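You operate a simulated robot arm through the tools that you are given. There is no shell and no other tool. Be economical: measure what you need, move in short steps, check, and stop when the job is done.

Carry out the task below with a simulated two-armed robot. There is one attempt and no reset: what you move stays moved.

## Task
Take the lid off the green tin and lay it down on the top of the low bench.

Only the result counts: the job must be done as asked and must still hold three seconds after the hand-in. Knocking over, shifting, dropping, spilling or breaking anything else fails it. A push-on lid holds only when it is set on centred and level and pressed home; a screw cap is set on level and turned clockwise until tight.

## Robot
Two 7-joint arms with two-finger parallel grippers on one trunk, on a base that drives. Base frame: it is fixed to the floor where the robot stands at the start and does not move with it; the origin is under the middle of the robot, x ahead of it, y to its left, z up; the surface under the hand at the start is at about z = 560. Readings come in mm, degrees, newtons and seconds.
The left shoulder is at the start at [50, 209, 1295], the right one opposite. With the tool pointing down near the work surface each hand reaches from about 100 to 720 mm from the robot's upright axis, wherever it stands, measured 20 degrees to its own side. Payload 4.4 kg a hand.
Tool frame (each hand has its own): the origin (TCP) lies between the finger pads and is the grasp point; the fingertips stand 23 mm ahead of it; z points along the fingers, y is the line along which they close. Largest opening 94 mm; finger width 38, thickness 10; the body of the gripper, 54 by 96 mm, starts 39 mm behind the TCP.
Orientation is told as [roll, pitch, yaw] about the base's x, y, z axes, in that order, counted from this pose: with the fingers straight down and closing along the base's y, the tool's x points along the base's -x, its y along +y and its z along -z.

## Interface
- The arms move only by the tool send_rows. It takes "left_commands", "right_commands" or both (then of equal length, played together; a hand with none holds still); each is a list of rows, each an object of numbers (a shift or turn left out is 0, a gripper value left out holds the last): "x", "y", "z": the shift along the tool's x, y, z in cm; "rx", "ry", "rz": the turn, a rotation vector about the tool's x, y, z in degrees; "gripper": the finger opening in cm, from 0 to 9.4. In form: [{"x": .., "y": .., "z": .., "rx": .., "ry": .., "rz": .., "gripper": ..}, ...]. A call has 1 to 8 rows; each row shifts and turns the commanded pose from where the row before left it, along the tool's axes as they then stand. A row lasts 0.2 s, in which the tool goes at most 50 mm and 8.6 degrees; a call with a longer step from one row to the next is refused whole, and so is a gripper value outside its range. A pose out of reach is approached as far as the arm can. The call stops where the force on the tool passes 40 N (or 10 N more than at its start, if that is more) or the arm is blocked; 0.2 s more then pass. Each finger travels about 108 mm/s and halts on what it meets, pressing with about 26 N; the grip force reading is that of the motor and also rises with nothing between the fingers. The clock runs only during rows and for 0.2 s after the last one: add rows that do not move to give the fingers time. The reply holds the time, the measured pose of the TCP, the force on the tool along the base axes, the opening and the grip force, in the units named above and with some noise, with the torque about the TCP (base axes, N m) and any sound that the robot's microphone picked up, and new pictures: "pictures" is both (left out), scene, wrist or none (wrist: the cameras of the hands that moved).
- Cameras (640 x 400 px; columns grow to the right, rows downward): "scene" is now at [137.2, -14.8, 1437.6]; the picture's right is [-0.21, -0.98, 0.00], its down [-0.80, 0.18, -0.57] and it looks along [0.56, -0.12, -0.82] (base axes); focal length 290 px, centre (320, 200). "left" rides on the left gripper at [87, -16, -75] in its tool frame; the picture's right is [0.18, 0.98, 0.00], its down [-0.58, 0.11, -0.81] and it looks along [-0.79, 0.15, 0.59] (tool axes); focal length 243 px, centre (320, 200). "right" rides on the right gripper at [86, 16, -75] in its tool frame; the picture's right is [-0.18, 0.98, 0.00], its down [-0.58, -0.11, -0.81] and it looks along [-0.79, -0.15, 0.59] (tool axes); focal length 243 px, centre (320, 200). There is no depth. A picture from a camera that has moved, and an enlarged one, comes with that camera's place and axes in the base frame and with its lens.
- raise_lower(by): slides the trunk up (or, below 0, down) by that many mm; the arms and the scene camera ride with it, the base frame stays. It gives what a move gives, with no picture.
- steer(legs): drives the robot by 1 to 6 legs, each [ahead, left, turn to the left] in mm, mm and degrees, along the robot's own axes; the way and the turn of a leg run together, so that a leg with both is an arc; at most 1500 mm and 180 degrees a leg. The arms and the cameras ride along, it lands a little off, and it stops where it bumps. It gives what a move gives, and a new picture of the scene camera.
- pan_tilt(pan, tilt): turns the head with the scene camera to pan (to the left, within 80 degrees either way) and tilt (down, from -29 to 69), counted from straight ahead of the robot. It gives what a move gives, and a new picture of the scene camera.
- zoom(camera, box): a new picture of the part [left, top, right, bottom] of that camera's present view, enlarged. It takes no simulated time.
- close_job(): hands the job in; it is judged then, once.

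Go step by step. Nothing tells you exact positions but the pictures and the camera data: compare them with the known pose of the tool, close in by small moves and look again before you grip or let go. The budget is 120 turns and 260 pictures, counting those below and the enlarged ones. Unless the task says otherwise, let go and move clear before handing in, and close with one line.

The tools are called after "Emit:" as name(argument=value, ...) on one line, values as JSON. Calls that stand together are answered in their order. send_rows: Moves the arms, as the interface text tells. Its arguments: {"type":"object","properties":{"left_commands":{"type":"array"},"right_commands":{"type":"array"},"pictures":{"type":"string","enum":["both","scene","wrist","none"]}},"required":[]} The other tools are called the same way: raise_lower (by) slides the trunk up or down; steer (legs) drives the base; pan_tilt (pan, tilt) turns the head that bears the scene camera; zoom (camera, box) takes an enlarged picture of a part of a camera's view; close_job () hands the job in.

At the start:

```text
clock: 0.0
left_tool_pos: [500.1, 138.2, 873.9]
left_ee_rot: [2.3, -0.1, 0.4]
left_wrist_force: [-0.3, -0.5, 0.7]
left_moment: [-0.01, -0.03, 0.02]
left_grip_width: 94.3
left_finger_force: 0.0
right_tool_pos: [475.8, -188.2, 903.7]
right_ee_rot: [0.0, 0.0, 0.0]
right_wrist_force: [0.0, 0.3, -0.3]
right_moment: [0.0, -0.01, 0.0]
right_grip_width: 94.1
right_finger_force: 0.1
trunk travel left (down, up): [-374.0, 189.0]
robot x, y, heading: [1.8, 1.3, 0.0]
head pan, tilt: [-12.4, 55.0]
```

scene: 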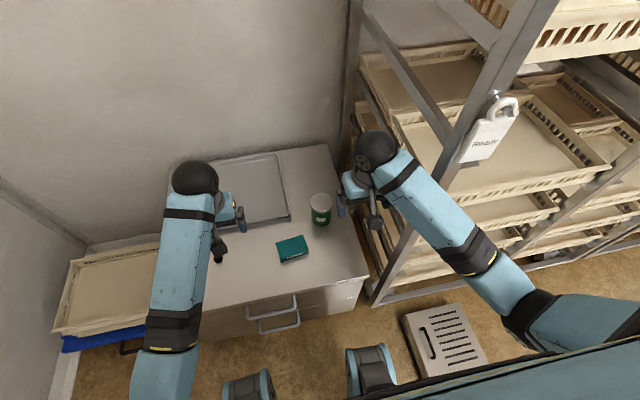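
right: 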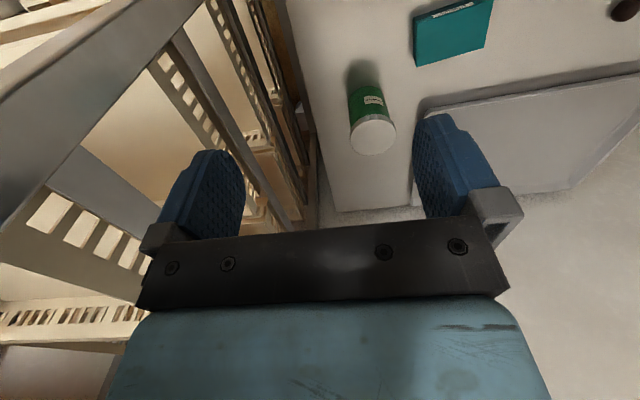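
left: 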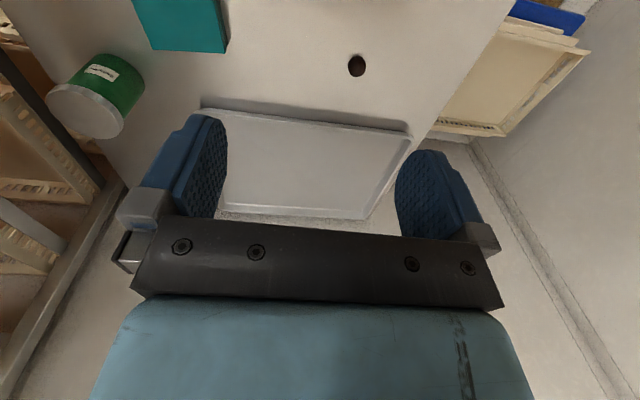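

I see a cabinet top with a green tin, a teal box and a tray, and a rack on the right. I don't yet see what the "low bench" is, so I'll look around.

Emit:
zoom(camera="scene", box=[160, 130, 400, 350])

Emit:
pan_tilt(pan=60, tilt=40)

Emit:
pan_tilt(pan=-70, tilt=45)

```text
1.82 times, centred on (280, 240) of scene
camera zoom: at [137.2, -14.8, 1437.6], right [-0.21, -0.98, 0.0], down [-0.8, 0.18, -0.57], along [0.56, -0.12, -0.82], focal length 526 px, centre (393, 127)
```

zoom: 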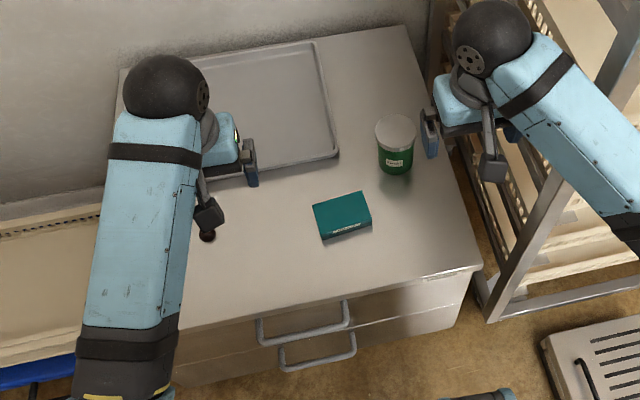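

```text
clock: 1.4
left_tool_pos: [498.8, 138.3, 874.5]
left_ee_rot: [2.5, -0.1, 0.4]
left_wrist_force: [-0.3, -1.3, -2.0]
left_moment: [0.02, -0.02, 0.03]
left_grip_width: 94.2
left_finger_force: 0.1
right_tool_pos: [475.2, -188.2, 904.9]
right_ee_rot: [0.1, 0.0, 0.1]
right_wrist_force: [0.1, -0.4, 0.1]
right_moment: [-0.02, 0.0, -0.02]
right_grip_width: 93.9
right_finger_force: 0.0
trunk travel left (down, up): [-374.0, 189.0]
robot x, y, heading: [-0.2, -1.4, 0.0]
head pan, tilt: [60.0, 40.0]
camera scene: at [109.4, 74.2, 1458.2], right [0.87, -0.5, 0.0], down [-0.32, -0.56, -0.77], along [0.38, 0.66, -0.64], focal length 290 px, centre (320, 200)
```

scene: 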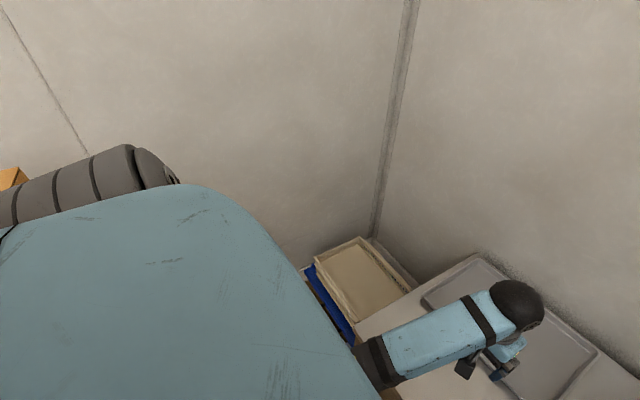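

```text
clock: 3.5
left_tool_pos: [499.4, 139.3, 873.8]
left_ee_rot: [2.3, 0.0, 0.4]
left_wrist_force: [-0.2, -0.1, -0.1]
left_moment: [-0.03, -0.02, 0.0]
left_grip_width: 93.9
left_finger_force: 0.1
right_tool_pos: [475.1, -187.2, 902.1]
right_ee_rot: [0.2, 0.0, 0.0]
right_wrist_force: [0.4, -0.4, -0.7]
right_moment: [0.01, -0.04, 0.01]
right_grip_width: 94.2
right_finger_force: 0.1
trunk travel left (down, up): [-374.0, 189.0]
robot x, y, heading: [-2.7, 3.2, 0.2]
head pan, tilt: [-70.0, 45.0]
camera scene: at [94.7, -75.8, 1451.0], right [-0.94, -0.34, 0.0], down [-0.24, 0.66, -0.71], along [0.24, -0.66, -0.71], focal length 290 px, centre (320, 200)
```

scene: 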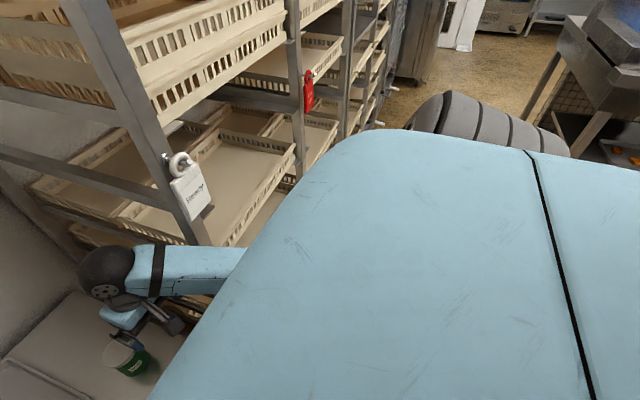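

The room extends behind and to the right. I'll look at a flatter tilt to find a bench.

Emit:
pan_tilt(pan=-80, tilt=15)

Emit:
pan_tilt(pan=80, tilt=15)

Emit:
pan_tilt(pan=0, tilt=69)

```text
clock: 4.5
left_tool_pos: [500.3, 139.2, 873.5]
left_ee_rot: [2.3, -0.1, 0.4]
left_wrist_force: [-0.5, -0.6, 0.0]
left_moment: [-0.02, 0.01, -0.03]
left_grip_width: 94.1
left_finger_force: 0.0
right_tool_pos: [474.3, -189.3, 903.9]
right_ee_rot: [0.1, 0.0, 0.0]
right_wrist_force: [0.0, -0.2, -0.1]
right_moment: [0.04, -0.03, -0.02]
right_grip_width: 93.7
right_finger_force: 0.1
trunk travel left (down, up): [-374.0, 189.0]
robot x, y, heading: [3.6, -0.9, 0.0]
head pan, tilt: [-80.0, 15.0]
camera scene: at [83.1, -91.4, 1497.7], right [-0.98, -0.17, 0.0], down [-0.05, 0.26, -0.97], along [0.17, -0.95, -0.26], focal length 290 px, centre (320, 200)
```

scene: 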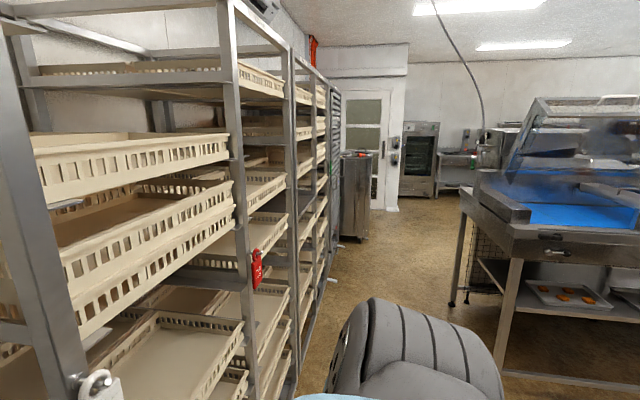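

```text
clock: 7.0
left_tool_pos: [499.9, 138.5, 873.4]
left_ee_rot: [2.4, -0.1, 0.3]
left_wrist_force: [-0.4, 0.0, 0.0]
left_moment: [-0.01, -0.01, -0.01]
left_grip_width: 93.9
left_finger_force: 0.1
right_tool_pos: [475.3, -188.3, 902.9]
right_ee_rot: [0.0, 0.0, 0.0]
right_wrist_force: [0.4, 0.4, -0.5]
right_moment: [0.01, -0.03, 0.02]
right_grip_width: 94.1
right_finger_force: 0.1
trunk travel left (down, up): [-374.0, 189.0]
robot x, y, heading: [1.0, 2.2, -0.2]
head pan, tilt: [80.0, 15.0]
camera scene: at [83.1, 92.6, 1497.8], right [0.98, -0.17, 0.0], down [-0.05, -0.25, -0.97], along [0.17, 0.95, -0.26], focal length 290 px, centre (320, 200)
```

scene: 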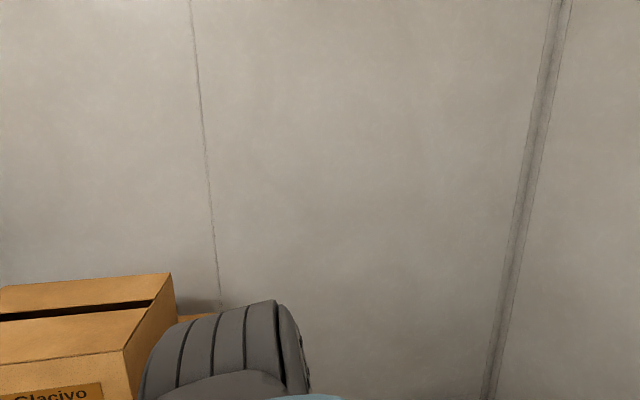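

```text
clock: 8.5
left_tool_pos: [500.2, 139.1, 874.4]
left_ee_rot: [2.4, 0.0, 0.4]
left_wrist_force: [0.0, -0.1, 0.3]
left_moment: [-0.01, -0.03, 0.02]
left_grip_width: 94.1
left_finger_force: 0.1
right_tool_pos: [474.8, -188.1, 902.7]
right_ee_rot: [0.0, -0.1, 0.0]
right_wrist_force: [0.6, -0.5, 0.7]
right_moment: [0.0, 0.0, 0.01]
right_grip_width: 93.8
right_finger_force: 0.0
trunk travel left (down, up): [-374.0, 189.0]
robot x, y, heading: [0.0, -3.5, 0.2]
head pan, tilt: [0.0, 68.8]
camera scene: at [122.8, 0.6, 1422.1], right [0.0, -1.0, 0.0], down [-0.93, 0.0, -0.36], along [0.36, 0.0, -0.93], focal length 290 px, centre (320, 200)
```

scene: 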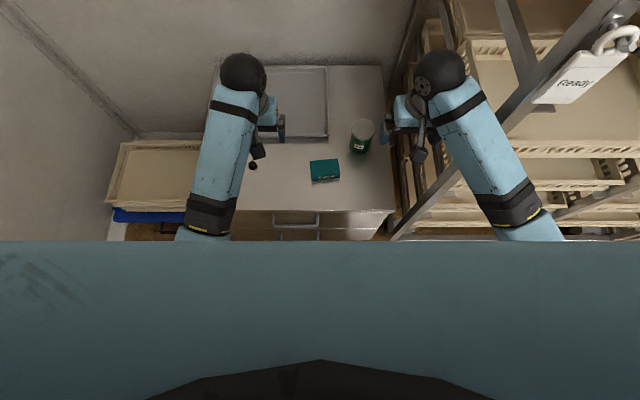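

The scene fits the low cabinet in front (top z≈560) being the low bench. Nothing else low is in view and no distant places are listed. I put the tin's lid at about (670, -128, 655), about 71 mm wide, so I'll bring the right hand closer above it.

Emit:
pan_tilt(pan=-12.4, tilt=55)

Emit:
send_rows(right_commands=[{"x": -3.5, "y": 1.2, "z": 1.5}, {"x": -3.5, "y": 1.2, "z": 1.5}, {"x": -3.5, "y": 1.2, "z": 1.5}, {"x": -3.5, "y": 1.2, "z": 1.5}, {"x": -1.5, "y": 1.2, "z": 1.5}, {}])

```text
clock: 9.2
left_tool_pos: [501.0, 138.5, 873.6]
left_ee_rot: [2.3, -0.2, 0.4]
left_wrist_force: [-1.2, -0.6, -0.1]
left_moment: [-0.02, -0.01, 0.0]
left_grip_width: 94.0
left_finger_force: 0.1
right_tool_pos: [474.9, -188.4, 904.0]
right_ee_rot: [0.1, 0.0, -0.1]
right_wrist_force: [0.4, -0.2, -0.1]
right_moment: [-0.01, 0.0, -0.01]
right_grip_width: 94.0
right_finger_force: 0.0
trunk travel left (down, up): [-374.0, 189.0]
robot x, y, heading: [-1.1, 0.1, 0.1]
head pan, tilt: [-12.4, 55.0]
camera scene: at [137.2, -14.8, 1437.5], right [-0.21, -0.98, 0.0], down [-0.8, 0.18, -0.57], along [0.56, -0.12, -0.82], focal length 290 px, centre (320, 200)
```

scene: 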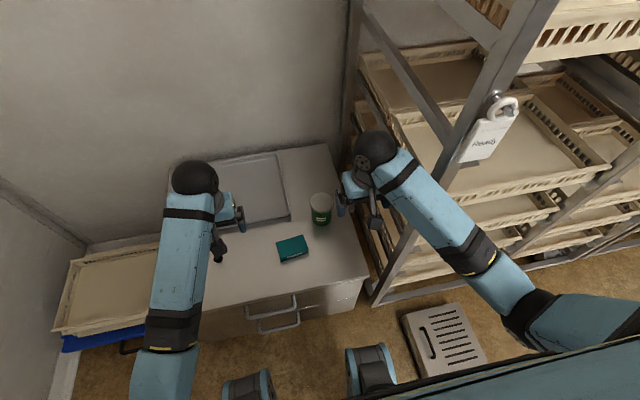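

```text
clock: 10.7
left_tool_pos: [500.2, 138.3, 874.9]
left_ee_rot: [2.4, -0.1, 0.5]
left_wrist_force: [0.3, 0.8, 0.3]
left_moment: [0.02, 0.02, 0.01]
left_grip_width: 94.2
left_finger_force: 0.0
right_tool_pos: [634.5, -128.2, 831.4]
right_ee_rot: [-0.2, -0.1, 0.1]
right_wrist_force: [0.5, -0.3, -0.1]
right_moment: [-0.06, -0.01, -0.01]
right_grip_width: 94.0
right_finger_force: 0.0
trunk travel left (down, up): [-374.0, 189.0]
robot x, y, heading: [2.6, -2.8, 0.1]
head pan, tilt: [-12.4, 55.0]
camera scene: at [138.4, -13.7, 1437.5], right [-0.21, -0.98, 0.0], down [-0.8, 0.17, -0.57], along [0.56, -0.12, -0.82], focal length 290 px, centre (320, 200)
camera right: at [547.6, -112.1, 906.4], right [0.18, 0.98, 0.0], down [0.58, -0.11, 0.81], along [0.79, -0.15, -0.59], focal length 243 px, centre (320, 200)
```

scene: 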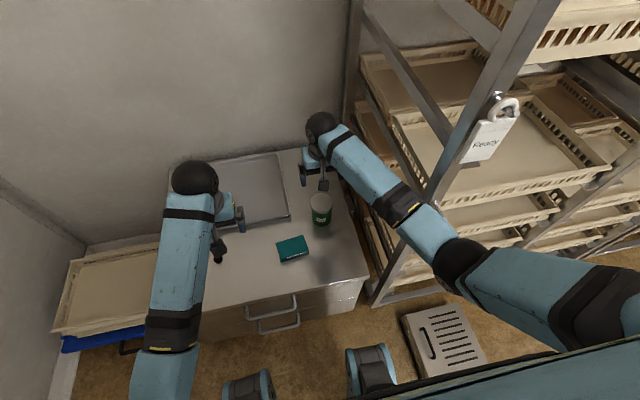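
right: 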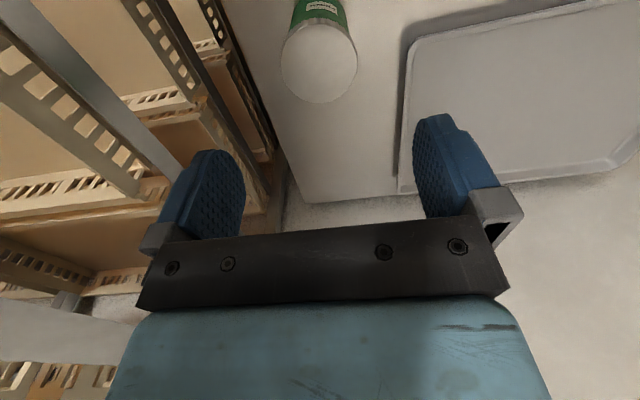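

Triangulating both views puts the lid centre at about (654, -132, 663). I'll look closer at the lid itself.

Emit:
zoom(camera="right", box=[240, 0, 400, 110])

Emit:
zoom(camera="scene", box=[270, 170, 370, 270])

```text
3.64 times, centred on (320, 55) of right
camera zoom: at [547.6, -112.1, 906.4], right [0.18, 0.98, 0.0], down [0.58, -0.11, 0.81], along [0.79, -0.15, -0.59], focal length 882 px, centre (320, 727)
```

zoom: 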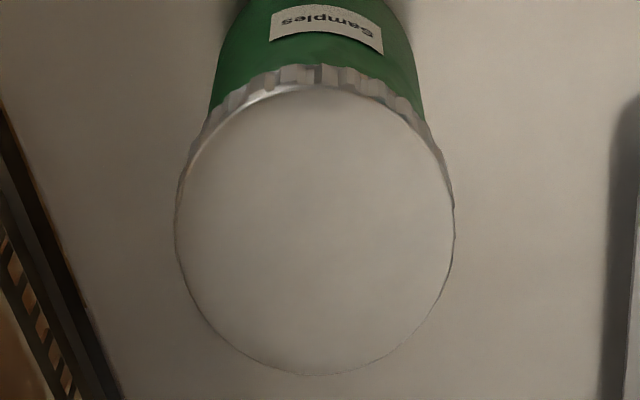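

```text
4.00 times, centred on (320, 220) of scene
camera zoom: at [138.4, -13.7, 1437.5], right [-0.21, -0.98, 0.0], down [-0.8, 0.17, -0.57], along [0.56, -0.12, -0.82], focal length 1158 px, centre (320, 120)
```

zoom: 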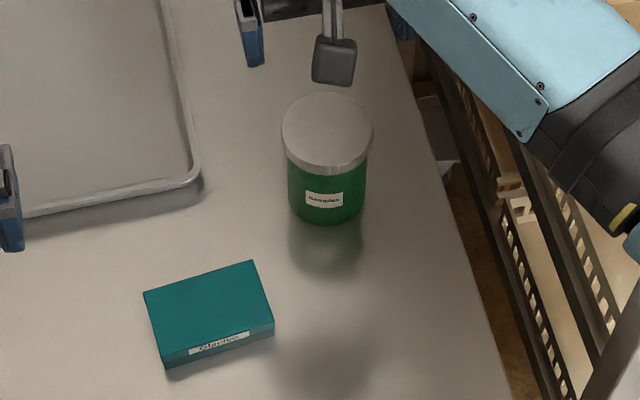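

The lid has a ribbed skirt about 16 mm high and is about 74 mm across, so it may be a screw cap. I'll centre the right hand above it and check.

Emit:
send_rows(right_commands=[{"x": -1.0, "y": -0.2, "z": 3}, {"x": -1, "y": -0.2, "z": 3}, {"z": 3}, {"z": 2}, {}])

```text
clock: 11.8
left_tool_pos: [499.1, 137.8, 873.5]
left_ee_rot: [2.4, -0.1, 0.3]
left_wrist_force: [0.8, 0.4, 0.4]
left_moment: [0.01, 0.02, 0.03]
left_grip_width: 93.8
left_finger_force: 0.1
right_tool_pos: [651.7, -131.6, 717.5]
right_ee_rot: [0.1, 0.0, 0.0]
right_wrist_force: [-0.1, 1.0, 0.1]
right_moment: [0.02, 0.02, 0.02]
right_grip_width: 93.9
right_finger_force: 0.1
trunk travel left (down, up): [-374.0, 189.0]
robot x, y, heading: [3.5, -0.7, 0.2]
head pan, tilt: [-12.4, 55.0]
camera scene: at [137.1, -15.0, 1437.6], right [-0.21, -0.98, 0.0], down [-0.8, 0.18, -0.57], along [0.56, -0.12, -0.82], focal length 290 px, centre (320, 200)
camera right: at [565.5, -115.4, 792.5], right [0.18, 0.98, 0.0], down [0.58, -0.11, 0.81], along [0.79, -0.15, -0.59], focal length 243 px, centre (320, 200)
```

scene: 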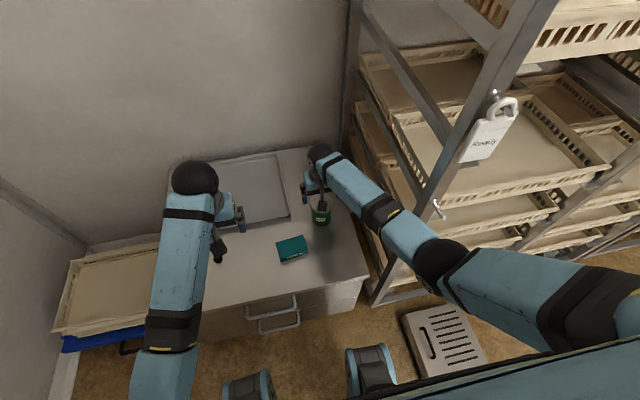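
right: 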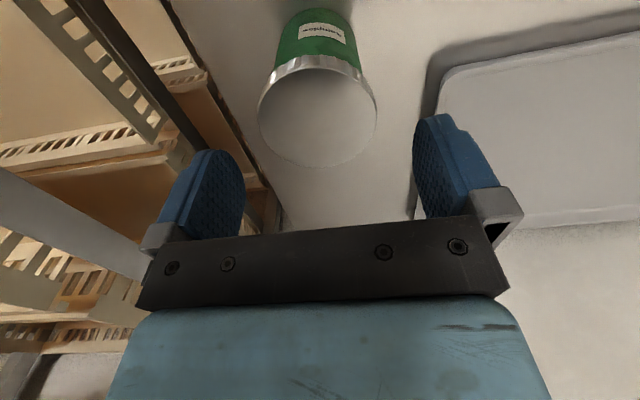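

The hand is centred on the lid, whose second fix is (653, -133, 663). I'll descend so the pads cover the skirt only, then close.

Emit:
send_rows(right_commands=[{"z": 2}, {"x": -0.1, "y": -0.1, "z": 1.5}, {"z": 1.3}, {}])

Emit:
zoom(camera="right", box=[160, 0, 480, 220])

```text
clock: 12.8
left_tool_pos: [501.3, 138.6, 874.8]
left_ee_rot: [2.4, -0.2, 0.4]
left_wrist_force: [-0.6, -0.2, -0.2]
left_moment: [0.0, 0.0, 0.01]
left_grip_width: 94.0
left_finger_force: 0.0
right_tool_pos: [651.7, -134.8, 669.8]
right_ee_rot: [0.0, 0.0, -0.1]
right_wrist_force: [0.3, 0.2, -0.1]
right_moment: [-0.01, 0.0, -0.01]
right_grip_width: 93.8
right_finger_force: 0.1
trunk travel left (down, up): [-374.0, 189.0]
robot x, y, heading: [-3.0, -0.4, -0.1]
head pan, tilt: [-12.4, 55.0]
camera scene: at [137.1, -15.0, 1437.6], right [-0.21, -0.98, 0.0], down [-0.8, 0.18, -0.57], along [0.56, -0.12, -0.82], focal length 290 px, centre (320, 200)
camera right: at [565.5, -117.1, 745.0], right [0.18, 0.98, 0.0], down [0.58, -0.11, 0.81], along [0.79, -0.15, -0.59], focal length 243 px, centre (320, 200)
```

scene: 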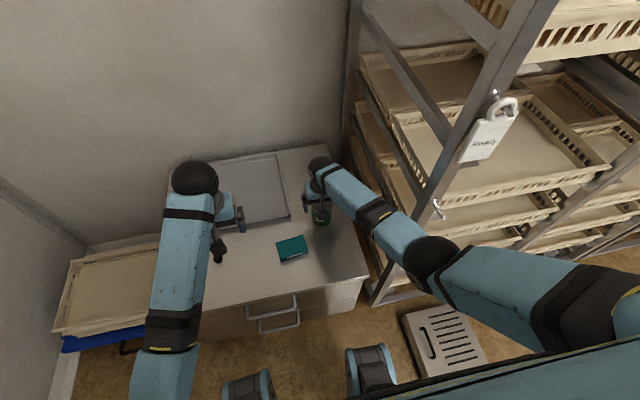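
right: 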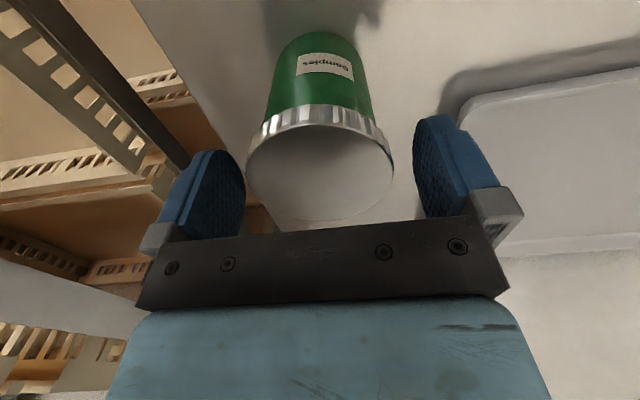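

```text
1.82 times, centred on (320, 110) of right
camera zoom: at [565.5, -117.1, 745.0], right [0.18, 0.98, 0.0], down [0.58, -0.11, 0.81], along [0.79, -0.15, -0.59], focal length 441 px, centre (320, 364)
```

zoom: 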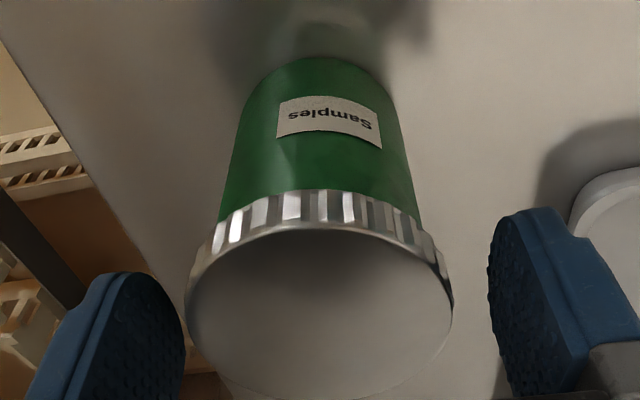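

The pads straddle the lid about 2 mm off centre. The knurled skirt suggests a screw cap, so I'll centre, pre-turn the hand clockwise for turning range, then close gently.

Emit:
send_rows(right_commands=[{"y": 0.2, "rz": 8}, {"rz": 8}, {"rz": 8}, {"rz": 8}, {"rz": 8}, {}])

Emit:
send_rows(right_commands=[{"gripper": 7.8}, {"gripper": 7.0}, {"gripper": 7.0}, {}])

```text
clock: 14.2
left_tool_pos: [499.8, 138.8, 874.8]
left_ee_rot: [2.4, 0.0, 0.3]
left_wrist_force: [0.4, -0.6, -0.9]
left_moment: [-0.02, 0.0, 0.01]
left_grip_width: 94.1
left_finger_force: 0.2
right_tool_pos: [650.6, -130.6, 670.6]
right_ee_rot: [0.0, 0.1, -40.1]
right_wrist_force: [0.2, -1.0, -1.1]
right_moment: [0.02, 0.0, 0.02]
right_grip_width: 93.9
right_finger_force: 0.0
trunk travel left (down, up): [-374.0, 189.0]
robot x, y, heading: [-0.1, 1.9, 0.0]
head pan, tilt: [-12.4, 55.0]
camera scene: at [137.2, -15.0, 1437.5], right [-0.21, -0.98, 0.0], down [-0.8, 0.18, -0.57], along [0.56, -0.12, -0.82], focal length 290 px, centre (320, 200)
camera right: at [596.0, -62.6, 745.7], right [0.77, 0.63, 0.0], down [0.37, -0.46, 0.81], along [0.51, -0.62, -0.59], focal length 243 px, centre (320, 200)
```

scene: 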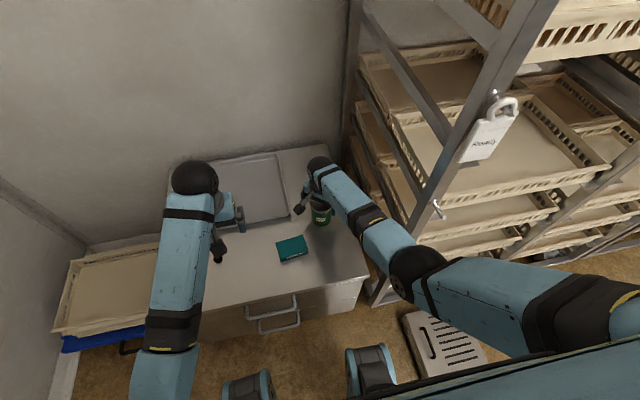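
right: 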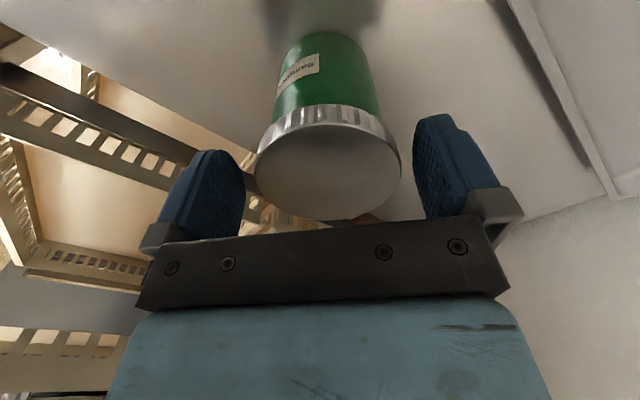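

```text
clock: 15.2
left_tool_pos: [498.7, 138.3, 873.9]
left_ee_rot: [2.3, -0.1, 0.4]
left_wrist_force: [-0.3, 0.3, -0.3]
left_moment: [-0.03, -0.02, 0.0]
left_grip_width: 93.8
left_finger_force: 0.0
right_tool_pos: [652.3, -131.3, 670.7]
right_ee_rot: [0.0, 0.0, -40.0]
right_wrist_force: [1.1, 1.2, 1.1]
right_moment: [0.05, -0.04, 0.01]
right_grip_width: 73.9
right_finger_force: 25.9
trunk travel left (down, up): [-374.0, 189.0]
robot x, y, heading: [-1.6, 2.7, 0.1]
head pan, tilt: [-12.4, 55.0]
camera scene: at [137.1, -14.8, 1437.6], right [-0.21, -0.98, 0.0], down [-0.8, 0.18, -0.57], along [0.56, -0.12, -0.82], focal length 290 px, centre (320, 200)
camera right: at [595.9, -62.6, 745.8], right [0.77, 0.63, 0.0], down [0.38, -0.46, 0.81], along [0.51, -0.62, -0.59], focal length 243 px, centre (320, 200)
```

scene: 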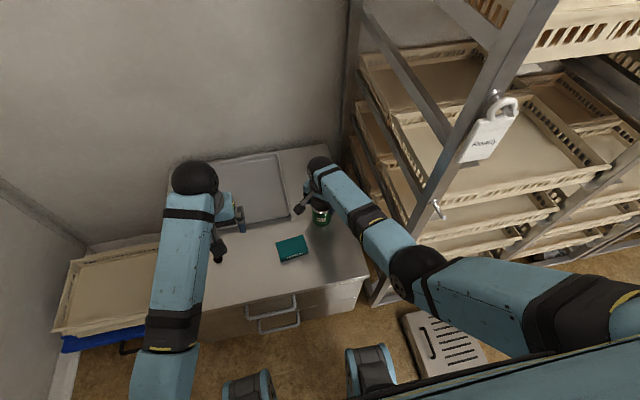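
right: 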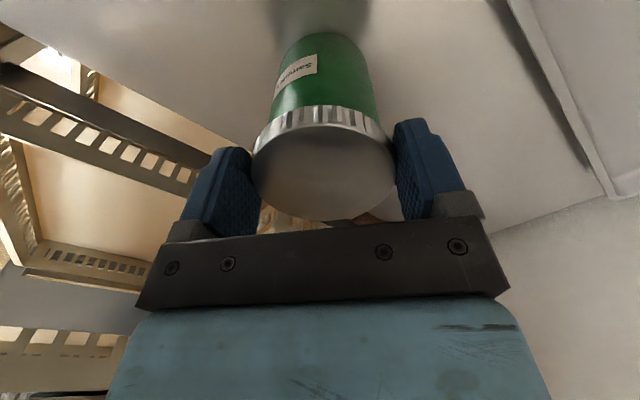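

The lid is gripped at 74 mm. I'll try a small counter-clockwise twist and watch whether the tin body turns with it.

Emit:
send_rows(right_commands=[{"rz": -4}, {"rz": -4}, {"rz": -4}, {}], pictures="wrist")

```text
clock: 16.2
left_tool_pos: [499.8, 138.0, 874.6]
left_ee_rot: [2.4, -0.1, 0.4]
left_wrist_force: [0.5, 0.0, -0.2]
left_moment: [-0.03, 0.02, -0.01]
left_grip_width: 93.9
left_finger_force: 0.1
right_tool_pos: [651.7, -131.3, 670.8]
right_ee_rot: [0.0, -0.1, -27.9]
right_wrist_force: [-2.1, -1.4, 4.0]
right_moment: [-0.23, 0.26, -0.08]
right_grip_width: 73.6
right_finger_force: 26.2
trunk travel left (down, up): [-374.0, 189.0]
robot x, y, heading: [0.6, -2.8, -0.0]
head pan, tilt: [-12.4, 55.0]
camera right: at [582.3, -76.6, 745.5], right [0.62, 0.78, 0.0], down [0.46, -0.37, 0.81], along [0.63, -0.5, -0.59], focal length 243 px, centre (320, 200)
```

right: 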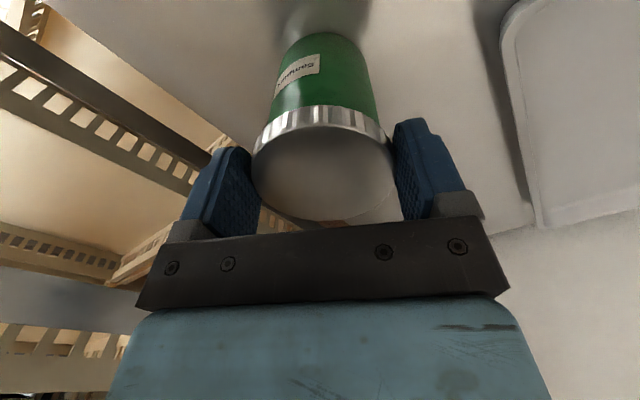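

The label barely moved in the picture, so the tin turned with the lid. I'll do a tiny lift to see whether the lid parts from the tin or carries it.

Emit:
send_rows(right_commands=[{"z": -0.4}, {"z": -0.4}, {}, {}])

Emit:
zoom(camera="scene", box=[270, 170, 370, 270])

```text
clock: 17.2
left_tool_pos: [499.8, 138.9, 873.8]
left_ee_rot: [2.4, 0.0, 0.3]
left_wrist_force: [-0.1, 0.6, 0.3]
left_moment: [-0.02, 0.03, -0.01]
left_grip_width: 94.0
left_finger_force: 0.0
right_tool_pos: [651.9, -131.3, 676.5]
right_ee_rot: [0.1, 0.1, -28.0]
right_wrist_force: [-0.1, -0.7, -1.4]
right_moment: [-0.01, 0.0, 0.01]
right_grip_width: 73.8
right_finger_force: 25.9
trunk travel left (down, up): [-374.0, 189.0]
robot x, y, heading: [-2.4, 0.3, 0.1]
head pan, tilt: [-12.4, 55.0]
camera scene: at [137.4, -14.9, 1437.5], right [-0.21, -0.98, 0.0], down [-0.8, 0.18, -0.57], along [0.56, -0.12, -0.82], focal length 290 px, centre (320, 200)
camera right: at [582.1, -75.9, 752.8], right [0.62, 0.78, 0.0], down [0.46, -0.37, 0.81], along [0.63, -0.5, -0.59], focal length 243 px, centre (320, 200)
```

scene: 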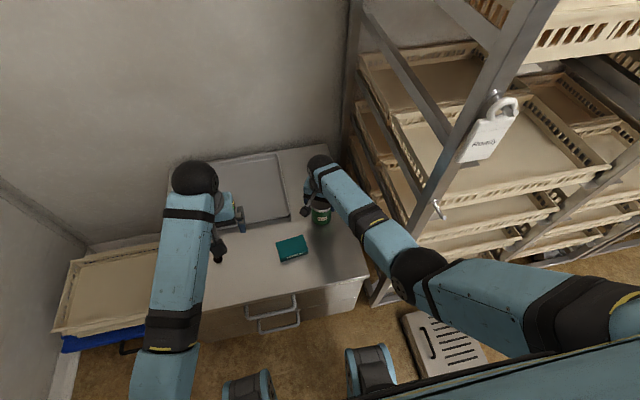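
right: 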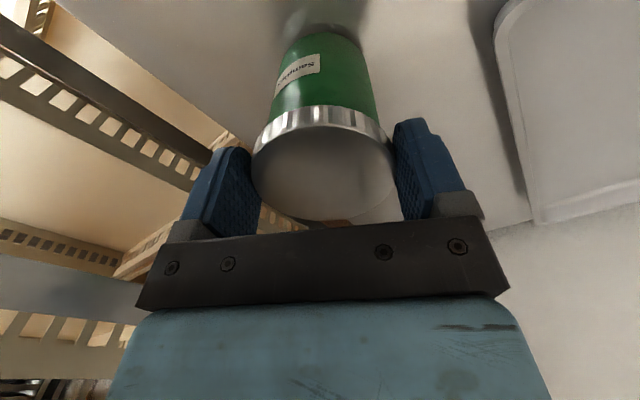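

```text
4.00 times, centred on (320, 220) of scene
camera zoom: at [137.4, -14.9, 1437.5], right [-0.21, -0.98, 0.0], down [-0.8, 0.18, -0.57], along [0.56, -0.12, -0.82], focal length 1158 px, centre (320, 120)
```

zoom: 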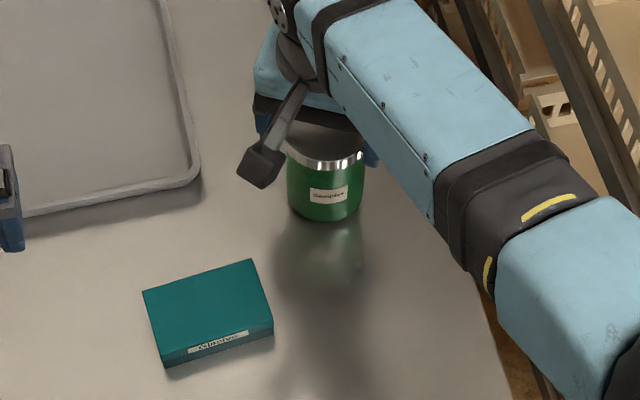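

The whole tin comes up with the lid and weighs only about 1.4 N, so this is probably a screw cap. I'll set it back down, press to raise friction at the base, and twist again.

Emit:
send_rows(right_commands=[{"z": 0.4}, {"z": 0.4}, {}, {"z": 0.3}, {"z": 0.3}, {}], pictures="wrist")

```text
clock: 18.6
left_tool_pos: [498.1, 138.0, 875.4]
left_ee_rot: [2.4, -0.3, 0.4]
left_wrist_force: [-0.2, 0.0, 0.6]
left_moment: [0.02, 0.01, -0.02]
left_grip_width: 94.0
left_finger_force: 0.1
right_tool_pos: [651.8, -130.3, 668.4]
right_ee_rot: [0.2, -0.2, -28.0]
right_wrist_force: [-2.3, 0.1, 27.0]
right_moment: [-0.1, -0.17, 0.16]
right_grip_width: 73.8
right_finger_force: 26.2
trunk travel left (down, up): [-374.0, 189.0]
robot x, y, heading: [0.9, 2.2, 0.0]
head pan, tilt: [-12.4, 55.0]
camera right: at [582.5, -75.5, 743.6], right [0.62, 0.78, 0.0], down [0.46, -0.37, 0.81], along [0.63, -0.5, -0.59], focal length 243 px, centre (320, 200)
```

right: 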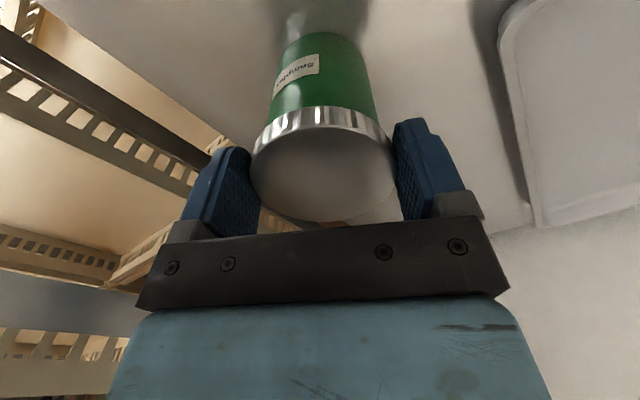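

Pressing at 27 N; now I'll twist counter-clockwise.

Emit:
send_rows(right_commands=[{"rz": -4}, {"rz": -4}, {"rz": -4}, {"rz": -4}, {}], pictures="wrist")

```text
clock: 19.9
left_tool_pos: [497.0, 138.3, 873.2]
left_ee_rot: [2.4, -0.3, 0.4]
left_wrist_force: [-0.6, -0.5, 0.7]
left_moment: [-0.03, 0.02, 0.0]
left_grip_width: 94.0
left_finger_force: 0.0
right_tool_pos: [650.4, -132.1, 665.1]
right_ee_rot: [-0.2, -0.1, -12.0]
right_wrist_force: [1.0, -6.2, 22.0]
right_moment: [-0.24, -0.22, -0.08]
right_grip_width: 73.2
right_finger_force: 25.7
trunk travel left (down, up): [-374.0, 189.0]
robot x, y, heading: [-2.6, -1.0, 0.2]
head pan, tilt: [-12.4, 55.0]
camera right: at [569.2, -98.6, 739.6], right [0.38, 0.92, 0.0], down [0.55, -0.23, 0.81], along [0.74, -0.31, -0.59], focal length 243 px, centre (320, 200)
```

right: 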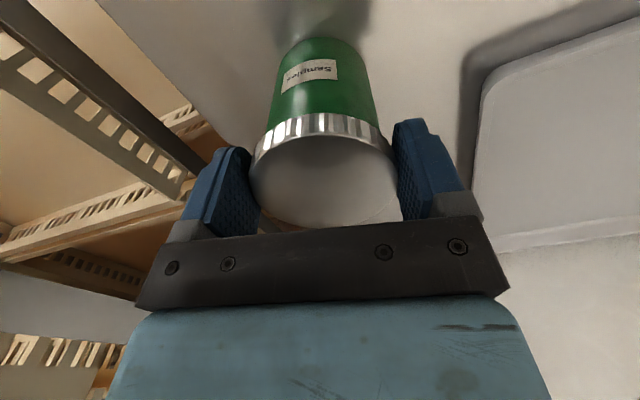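

The label moved in the view this time, so the tin stayed put. I'll compare the rib pattern over a further twist to see whether the lid turns with the fingers or slips.

Emit:
zoom(camera="right", box=[230, 30, 410, 150])

Emit:
send_rows(right_commands=[{"rz": -4}, {"rz": -4}, {"rz": -4}, {"rz": -4}, {}], pictures="none")

Emit:
zoom(camera="right", box=[230, 30, 410, 150])

```text
3.33 times, centred on (320, 90) of right
camera zoom: at [569.2, -98.6, 739.6], right [0.38, 0.92, 0.0], down [0.55, -0.23, 0.81], along [0.74, -0.31, -0.59], focal length 809 px, centre (320, 567)
```

zoom: 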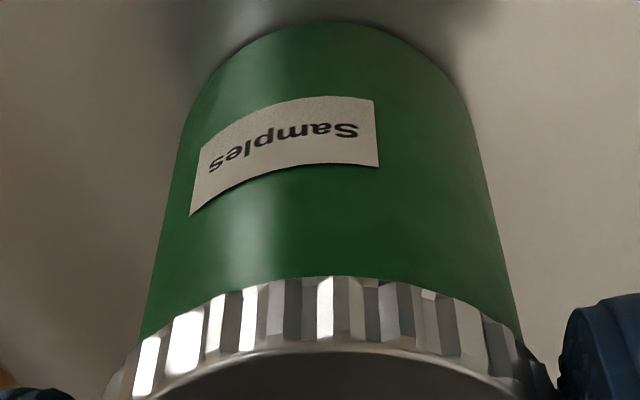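

```text
clock: 21.1
left_tool_pos: [499.9, 139.0, 875.1]
left_ee_rot: [2.4, -0.2, 0.5]
left_wrist_force: [-0.7, 0.5, 0.6]
left_moment: [-0.01, 0.0, 0.03]
left_grip_width: 93.8
left_finger_force: 0.2
right_tool_pos: [650.2, -130.4, 664.7]
right_ee_rot: [0.0, -0.2, 4.1]
right_wrist_force: [1.4, 0.6, 13.4]
right_moment: [0.0, -0.11, -0.02]
right_grip_width: 72.9
right_finger_force: 25.4
trunk travel left (down, up): [-374.0, 189.0]
robot x, y, heading: [-2.1, -2.4, -0.5]
head pan, tilt: [-12.4, 55.0]
```

```text
3.33 times, centred on (320, 90) of right
camera zoom: at [563.5, -120.4, 739.7], right [0.11, 0.99, 0.0], down [0.59, -0.07, 0.81], along [0.8, -0.09, -0.59], focal length 809 px, centre (320, 567)
```

zoom: 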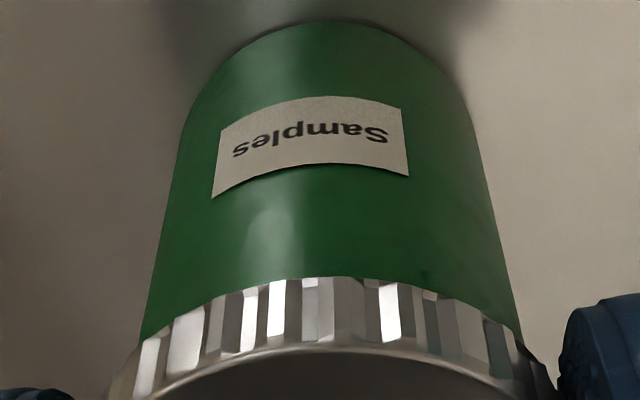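

The ribs stayed fixed relative to the fingers while the label shifted, so the lid is unscrewing. I'll keep going, pressing lightly.

Emit:
send_rows(right_commands=[{"z": 0.1, "rz": -5}, {"rz": -5}, {"rz": -5}, {"rz": -5}, {"rz": -5}, {"rz": -5}, {}], pictures="both")

Emit:
zoom(camera="right", box=[230, 30, 410, 150])

```text
clock: 22.6
left_tool_pos: [498.6, 138.3, 875.3]
left_ee_rot: [2.4, -0.2, 0.4]
left_wrist_force: [0.1, 0.5, -0.1]
left_moment: [0.05, 0.0, -0.02]
left_grip_width: 94.0
left_finger_force: 0.0
right_tool_pos: [651.5, -130.2, 664.6]
right_ee_rot: [-0.1, -0.1, 34.2]
right_wrist_force: [2.4, -2.4, 17.3]
right_moment: [0.04, -0.18, -0.04]
right_grip_width: 72.9
right_finger_force: 25.9
trunk travel left (down, up): [-374.0, 189.0]
robot x, y, heading: [2.0, -0.8, 0.0]
head pan, tilt: [-12.4, 55.0]
camera scene: at [135.3, -14.6, 1437.8], right [-0.21, -0.98, 0.0], down [-0.8, 0.18, -0.57], along [0.56, -0.12, -0.82], focal length 290 px, centre (320, 200)
camera right: at [570.8, -165.3, 739.7], right [-0.4, 0.92, 0.0], down [0.54, 0.24, 0.81], along [0.74, 0.32, -0.59], focal length 243 px, centre (320, 200)
```

scene: 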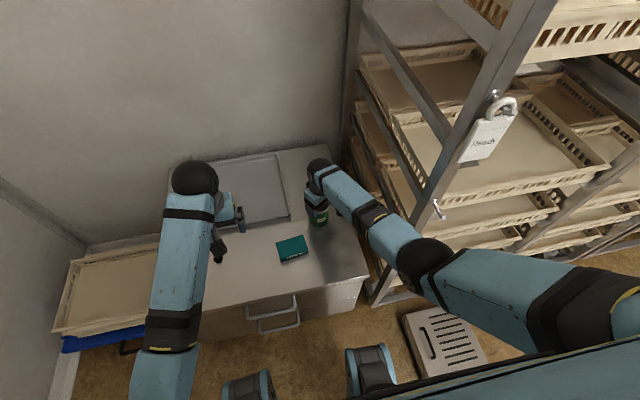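
right: 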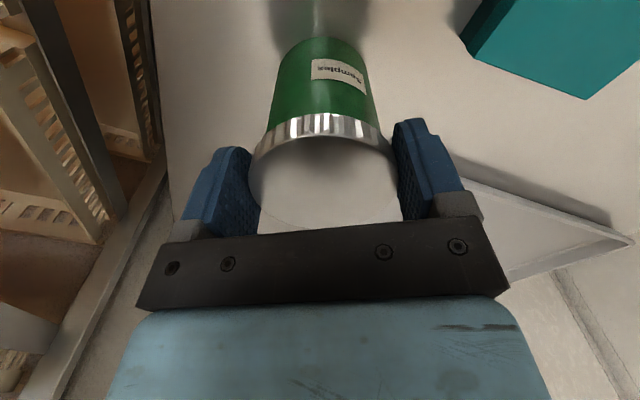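

```text
3.33 times, centred on (320, 90) of right
camera zoom: at [570.8, -165.3, 739.7], right [-0.4, 0.92, 0.0], down [0.54, 0.24, 0.81], along [0.74, 0.32, -0.59], focal length 809 px, centre (320, 567)
```

zoom: 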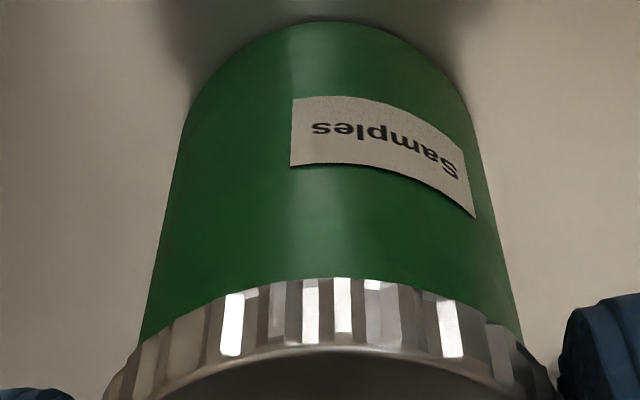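

It is unscrewing well, about 57° so far. Another 30°, then a light lift test.

Emit:
send_rows(right_commands=[{"rz": -5}, {"rz": -5}, {"rz": -5}, {"rz": -5}, {"rz": -5}, {"rz": -5}, {}], pictures="both")

```text
clock: 24.2
left_tool_pos: [498.8, 138.5, 874.4]
left_ee_rot: [2.5, -0.3, 0.4]
left_wrist_force: [0.0, -0.9, 0.1]
left_moment: [0.0, 0.03, 0.02]
left_grip_width: 93.9
left_finger_force: 0.1
right_tool_pos: [650.9, -131.2, 664.4]
right_ee_rot: [-0.1, -0.1, 64.1]
right_wrist_force: [6.8, 1.0, 19.0]
right_moment: [0.17, -0.16, -0.07]
right_grip_width: 73.1
right_finger_force: 25.7
trunk travel left (down, up): [-374.0, 189.0]
robot x, y, heading: [-0.3, 0.2, 0.0]
head pan, tilt: [-12.4, 55.0]
camera scene: at [135.3, -14.4, 1437.8], right [-0.21, -0.98, 0.0], down [-0.8, 0.18, -0.57], along [0.56, -0.12, -0.82], focal length 290 px, centre (320, 200)
camera right: at [598.7, -201.8, 739.9], right [-0.8, 0.6, 0.0], down [0.35, 0.48, 0.81], along [0.48, 0.65, -0.59], focal length 243 px, centre (320, 200)
```

scene: 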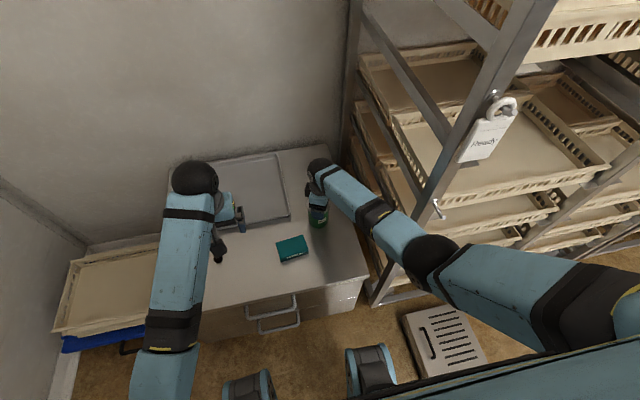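
right: 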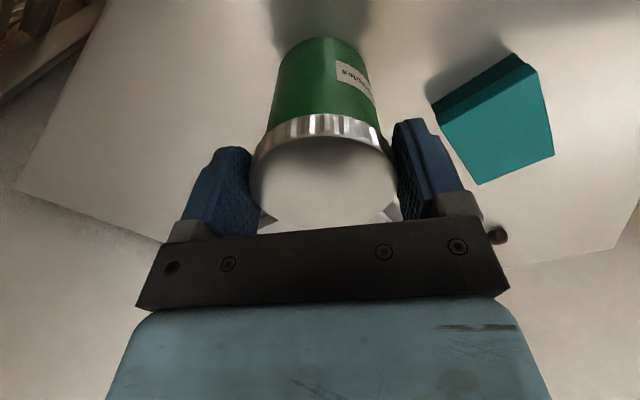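

About 85° unscrewed. I'll continue another 30°.

Emit:
send_rows(right_commands=[{"rz": -5}, {"rz": -5}, {"rz": -5}, {"rz": -5}, {"rz": -5}, {"rz": -5}, {}], pictures="wrist")

```text
clock: 25.9
left_tool_pos: [499.0, 139.9, 874.9]
left_ee_rot: [2.4, -0.2, 0.4]
left_wrist_force: [-0.3, -0.6, 0.9]
left_moment: [-0.03, 0.04, 0.01]
left_grip_width: 94.2
left_finger_force: 0.1
right_tool_pos: [649.4, -130.2, 664.6]
right_ee_rot: [-0.2, -0.1, 94.1]
right_wrist_force: [1.9, 2.4, 14.5]
right_moment: [0.17, -0.11, 0.01]
right_grip_width: 72.9
right_finger_force: 26.2
trunk travel left (down, up): [-374.0, 189.0]
robot x, y, heading: [3.8, -0.9, -0.1]
head pan, tilt: [-12.4, 55.0]
camera right: at [640.1, -218.7, 740.2], right [-0.99, 0.11, 0.0], down [0.07, 0.59, 0.81], along [0.09, 0.8, -0.59], focal length 243 px, centre (320, 200)
```

right: 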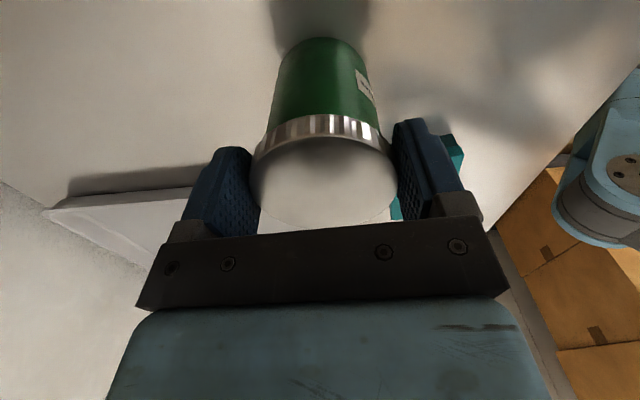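

The label is near the tin's edge now. I'll lift a few mm to test whether the lid is free.

Emit:
send_rows(right_commands=[{"z": -0.3}, {"z": -0.3}, {"z": -0.3}, {"z": -0.3}, {}], pictures="wrist")

Emit:
zoom(camera="scene", box=[270, 170, 370, 270])

```text
clock: 27.1
left_tool_pos: [499.5, 138.5, 875.1]
left_ee_rot: [2.4, -0.1, 0.4]
left_wrist_force: [0.0, -0.1, 0.1]
left_moment: [-0.04, 0.02, -0.04]
left_grip_width: 93.8
left_finger_force: 0.2
right_tool_pos: [651.3, -130.9, 675.8]
right_ee_rot: [0.2, 0.1, 94.1]
right_wrist_force: [-0.1, 0.4, -1.9]
right_moment: [-0.03, 0.0, -0.01]
right_grip_width: 72.9
right_finger_force: 25.8
trunk travel left (down, up): [-374.0, 189.0]
robot x, y, heading: [0.5, -4.0, 0.1]
head pan, tilt: [-12.4, 55.0]
camera right: at [641.1, -218.4, 750.8], right [-0.99, 0.12, 0.0], down [0.07, 0.59, 0.81], along [0.09, 0.8, -0.59], focal length 243 px, centre (320, 200)
```

right: 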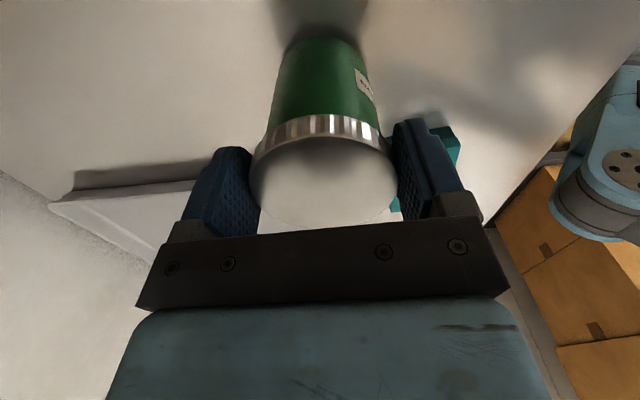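

```text
4.00 times, centred on (320, 220) of scene
camera zoom: at [137.5, -14.9, 1437.5], right [-0.21, -0.98, 0.0], down [-0.8, 0.18, -0.57], along [0.56, -0.12, -0.82], focal length 1158 px, centre (320, 120)
```

zoom: 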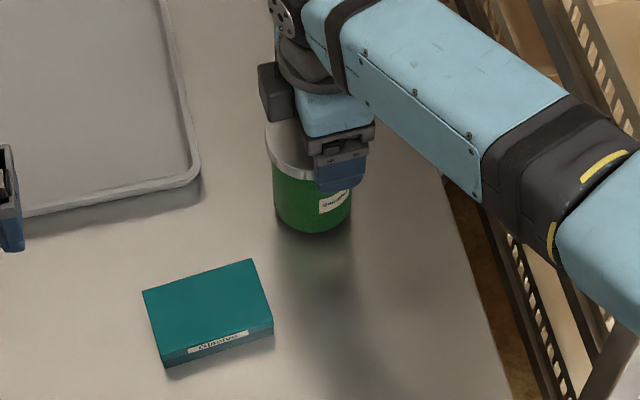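

The tin still hangs on, so more turning is needed. I'll set it down, release, turn the hand back and regrip.

Emit:
send_rows(right_commands=[{"z": 0.4}, {"z": 0.4}, {"z": 0.2}, {"gripper": 9.4}, {}, {"z": -0.4}], pictures="none")

Emit:
send_rows(right_commands=[{"rz": 8.5}, {"rz": 8.5}, {"rz": 8.5}, {"rz": 8.5}, {"rz": 8.5}, {"rz": 8.5}, {"rz": 8.5}, {"rz": 8.5}], pictures="none")

Emit:
send_rows(right_commands=[{"rz": 8.5}, {"rz": 8.5}, {"rz": 8.5}, {"rz": 8.5}, {"rz": 8.5}, {"rz": 8.5}, {"rz": 8.5}, {"rz": 8.5}])

```text
clock: 28.4
left_tool_pos: [499.8, 138.2, 873.1]
left_ee_rot: [2.4, -0.1, 0.4]
left_wrist_force: [0.3, 0.0, 0.4]
left_moment: [-0.01, 0.03, -0.01]
left_grip_width: 94.0
left_finger_force: 0.1
right_tool_pos: [651.1, -130.9, 668.6]
right_ee_rot: [0.0, 0.0, 94.0]
right_wrist_force: [-0.2, 0.1, 0.2]
right_moment: [-0.01, 0.0, 0.01]
right_grip_width: 94.1
right_finger_force: 0.0
trunk travel left (down, up): [-374.0, 189.0]
robot x, y, heading: [1.3, 1.8, -0.0]
head pan, tilt: [-12.4, 55.0]
```

```text
clock: 30.2
left_tool_pos: [500.2, 138.3, 874.7]
left_ee_rot: [2.4, -0.1, 0.4]
left_wrist_force: [0.2, 0.1, 0.8]
left_moment: [0.0, 0.04, 0.01]
left_grip_width: 94.0
left_finger_force: 0.0
right_tool_pos: [650.2, -132.7, 669.9]
right_ee_rot: [0.0, 0.0, 25.9]
right_wrist_force: [-0.4, 0.7, -0.3]
right_moment: [0.04, -0.03, 0.05]
right_grip_width: 94.0
right_finger_force: 0.1
trunk travel left (down, up): [-374.0, 189.0]
robot x, y, heading: [-0.1, 3.3, 0.2]
head pan, tilt: [-12.4, 55.0]
```

```text
clock: 32.0
left_tool_pos: [498.9, 138.5, 873.2]
left_ee_rot: [2.4, -0.1, 0.4]
left_wrist_force: [-0.5, 0.3, 0.3]
left_moment: [0.0, -0.01, -0.02]
left_grip_width: 94.1
left_finger_force: 0.1
right_tool_pos: [651.5, -130.8, 668.8]
right_ee_rot: [0.0, 0.0, -42.1]
right_wrist_force: [-0.2, 0.1, 0.3]
right_moment: [0.01, 0.02, 0.01]
right_grip_width: 93.8
right_finger_force: 0.1
trunk travel left (down, up): [-374.0, 189.0]
robot x, y, heading: [-1.8, -4.6, 0.0]
head pan, tilt: [-12.4, 55.0]
camera scene: at [137.2, -14.7, 1437.5], right [-0.21, -0.98, 0.0], down [-0.8, 0.18, -0.57], along [0.56, -0.12, -0.82], focal length 290 px, centre (320, 200)
camera right: at [597.8, -60.7, 744.6], right [0.8, 0.61, 0.0], down [0.36, -0.47, 0.81], along [0.49, -0.64, -0.59], focal length 243 px, centre (320, 200)
```

scene: 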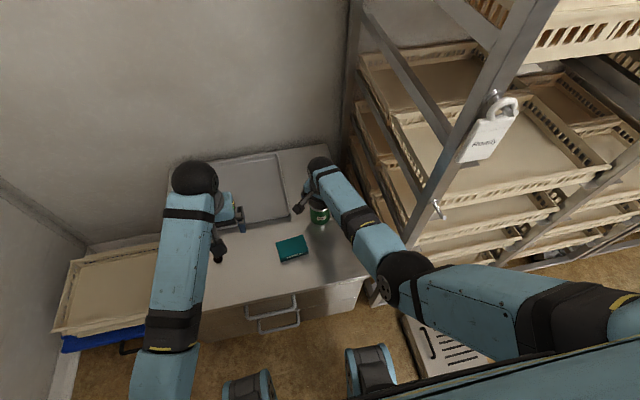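
right: 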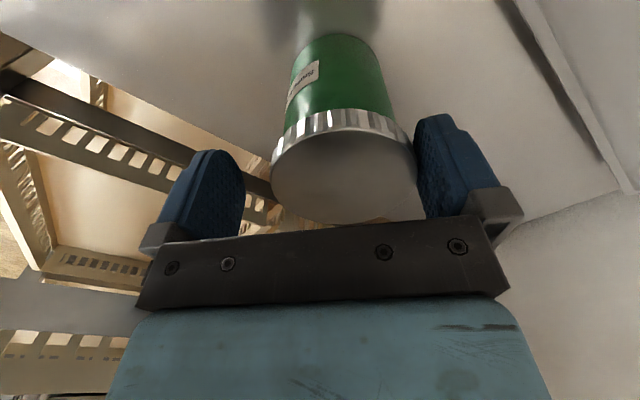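

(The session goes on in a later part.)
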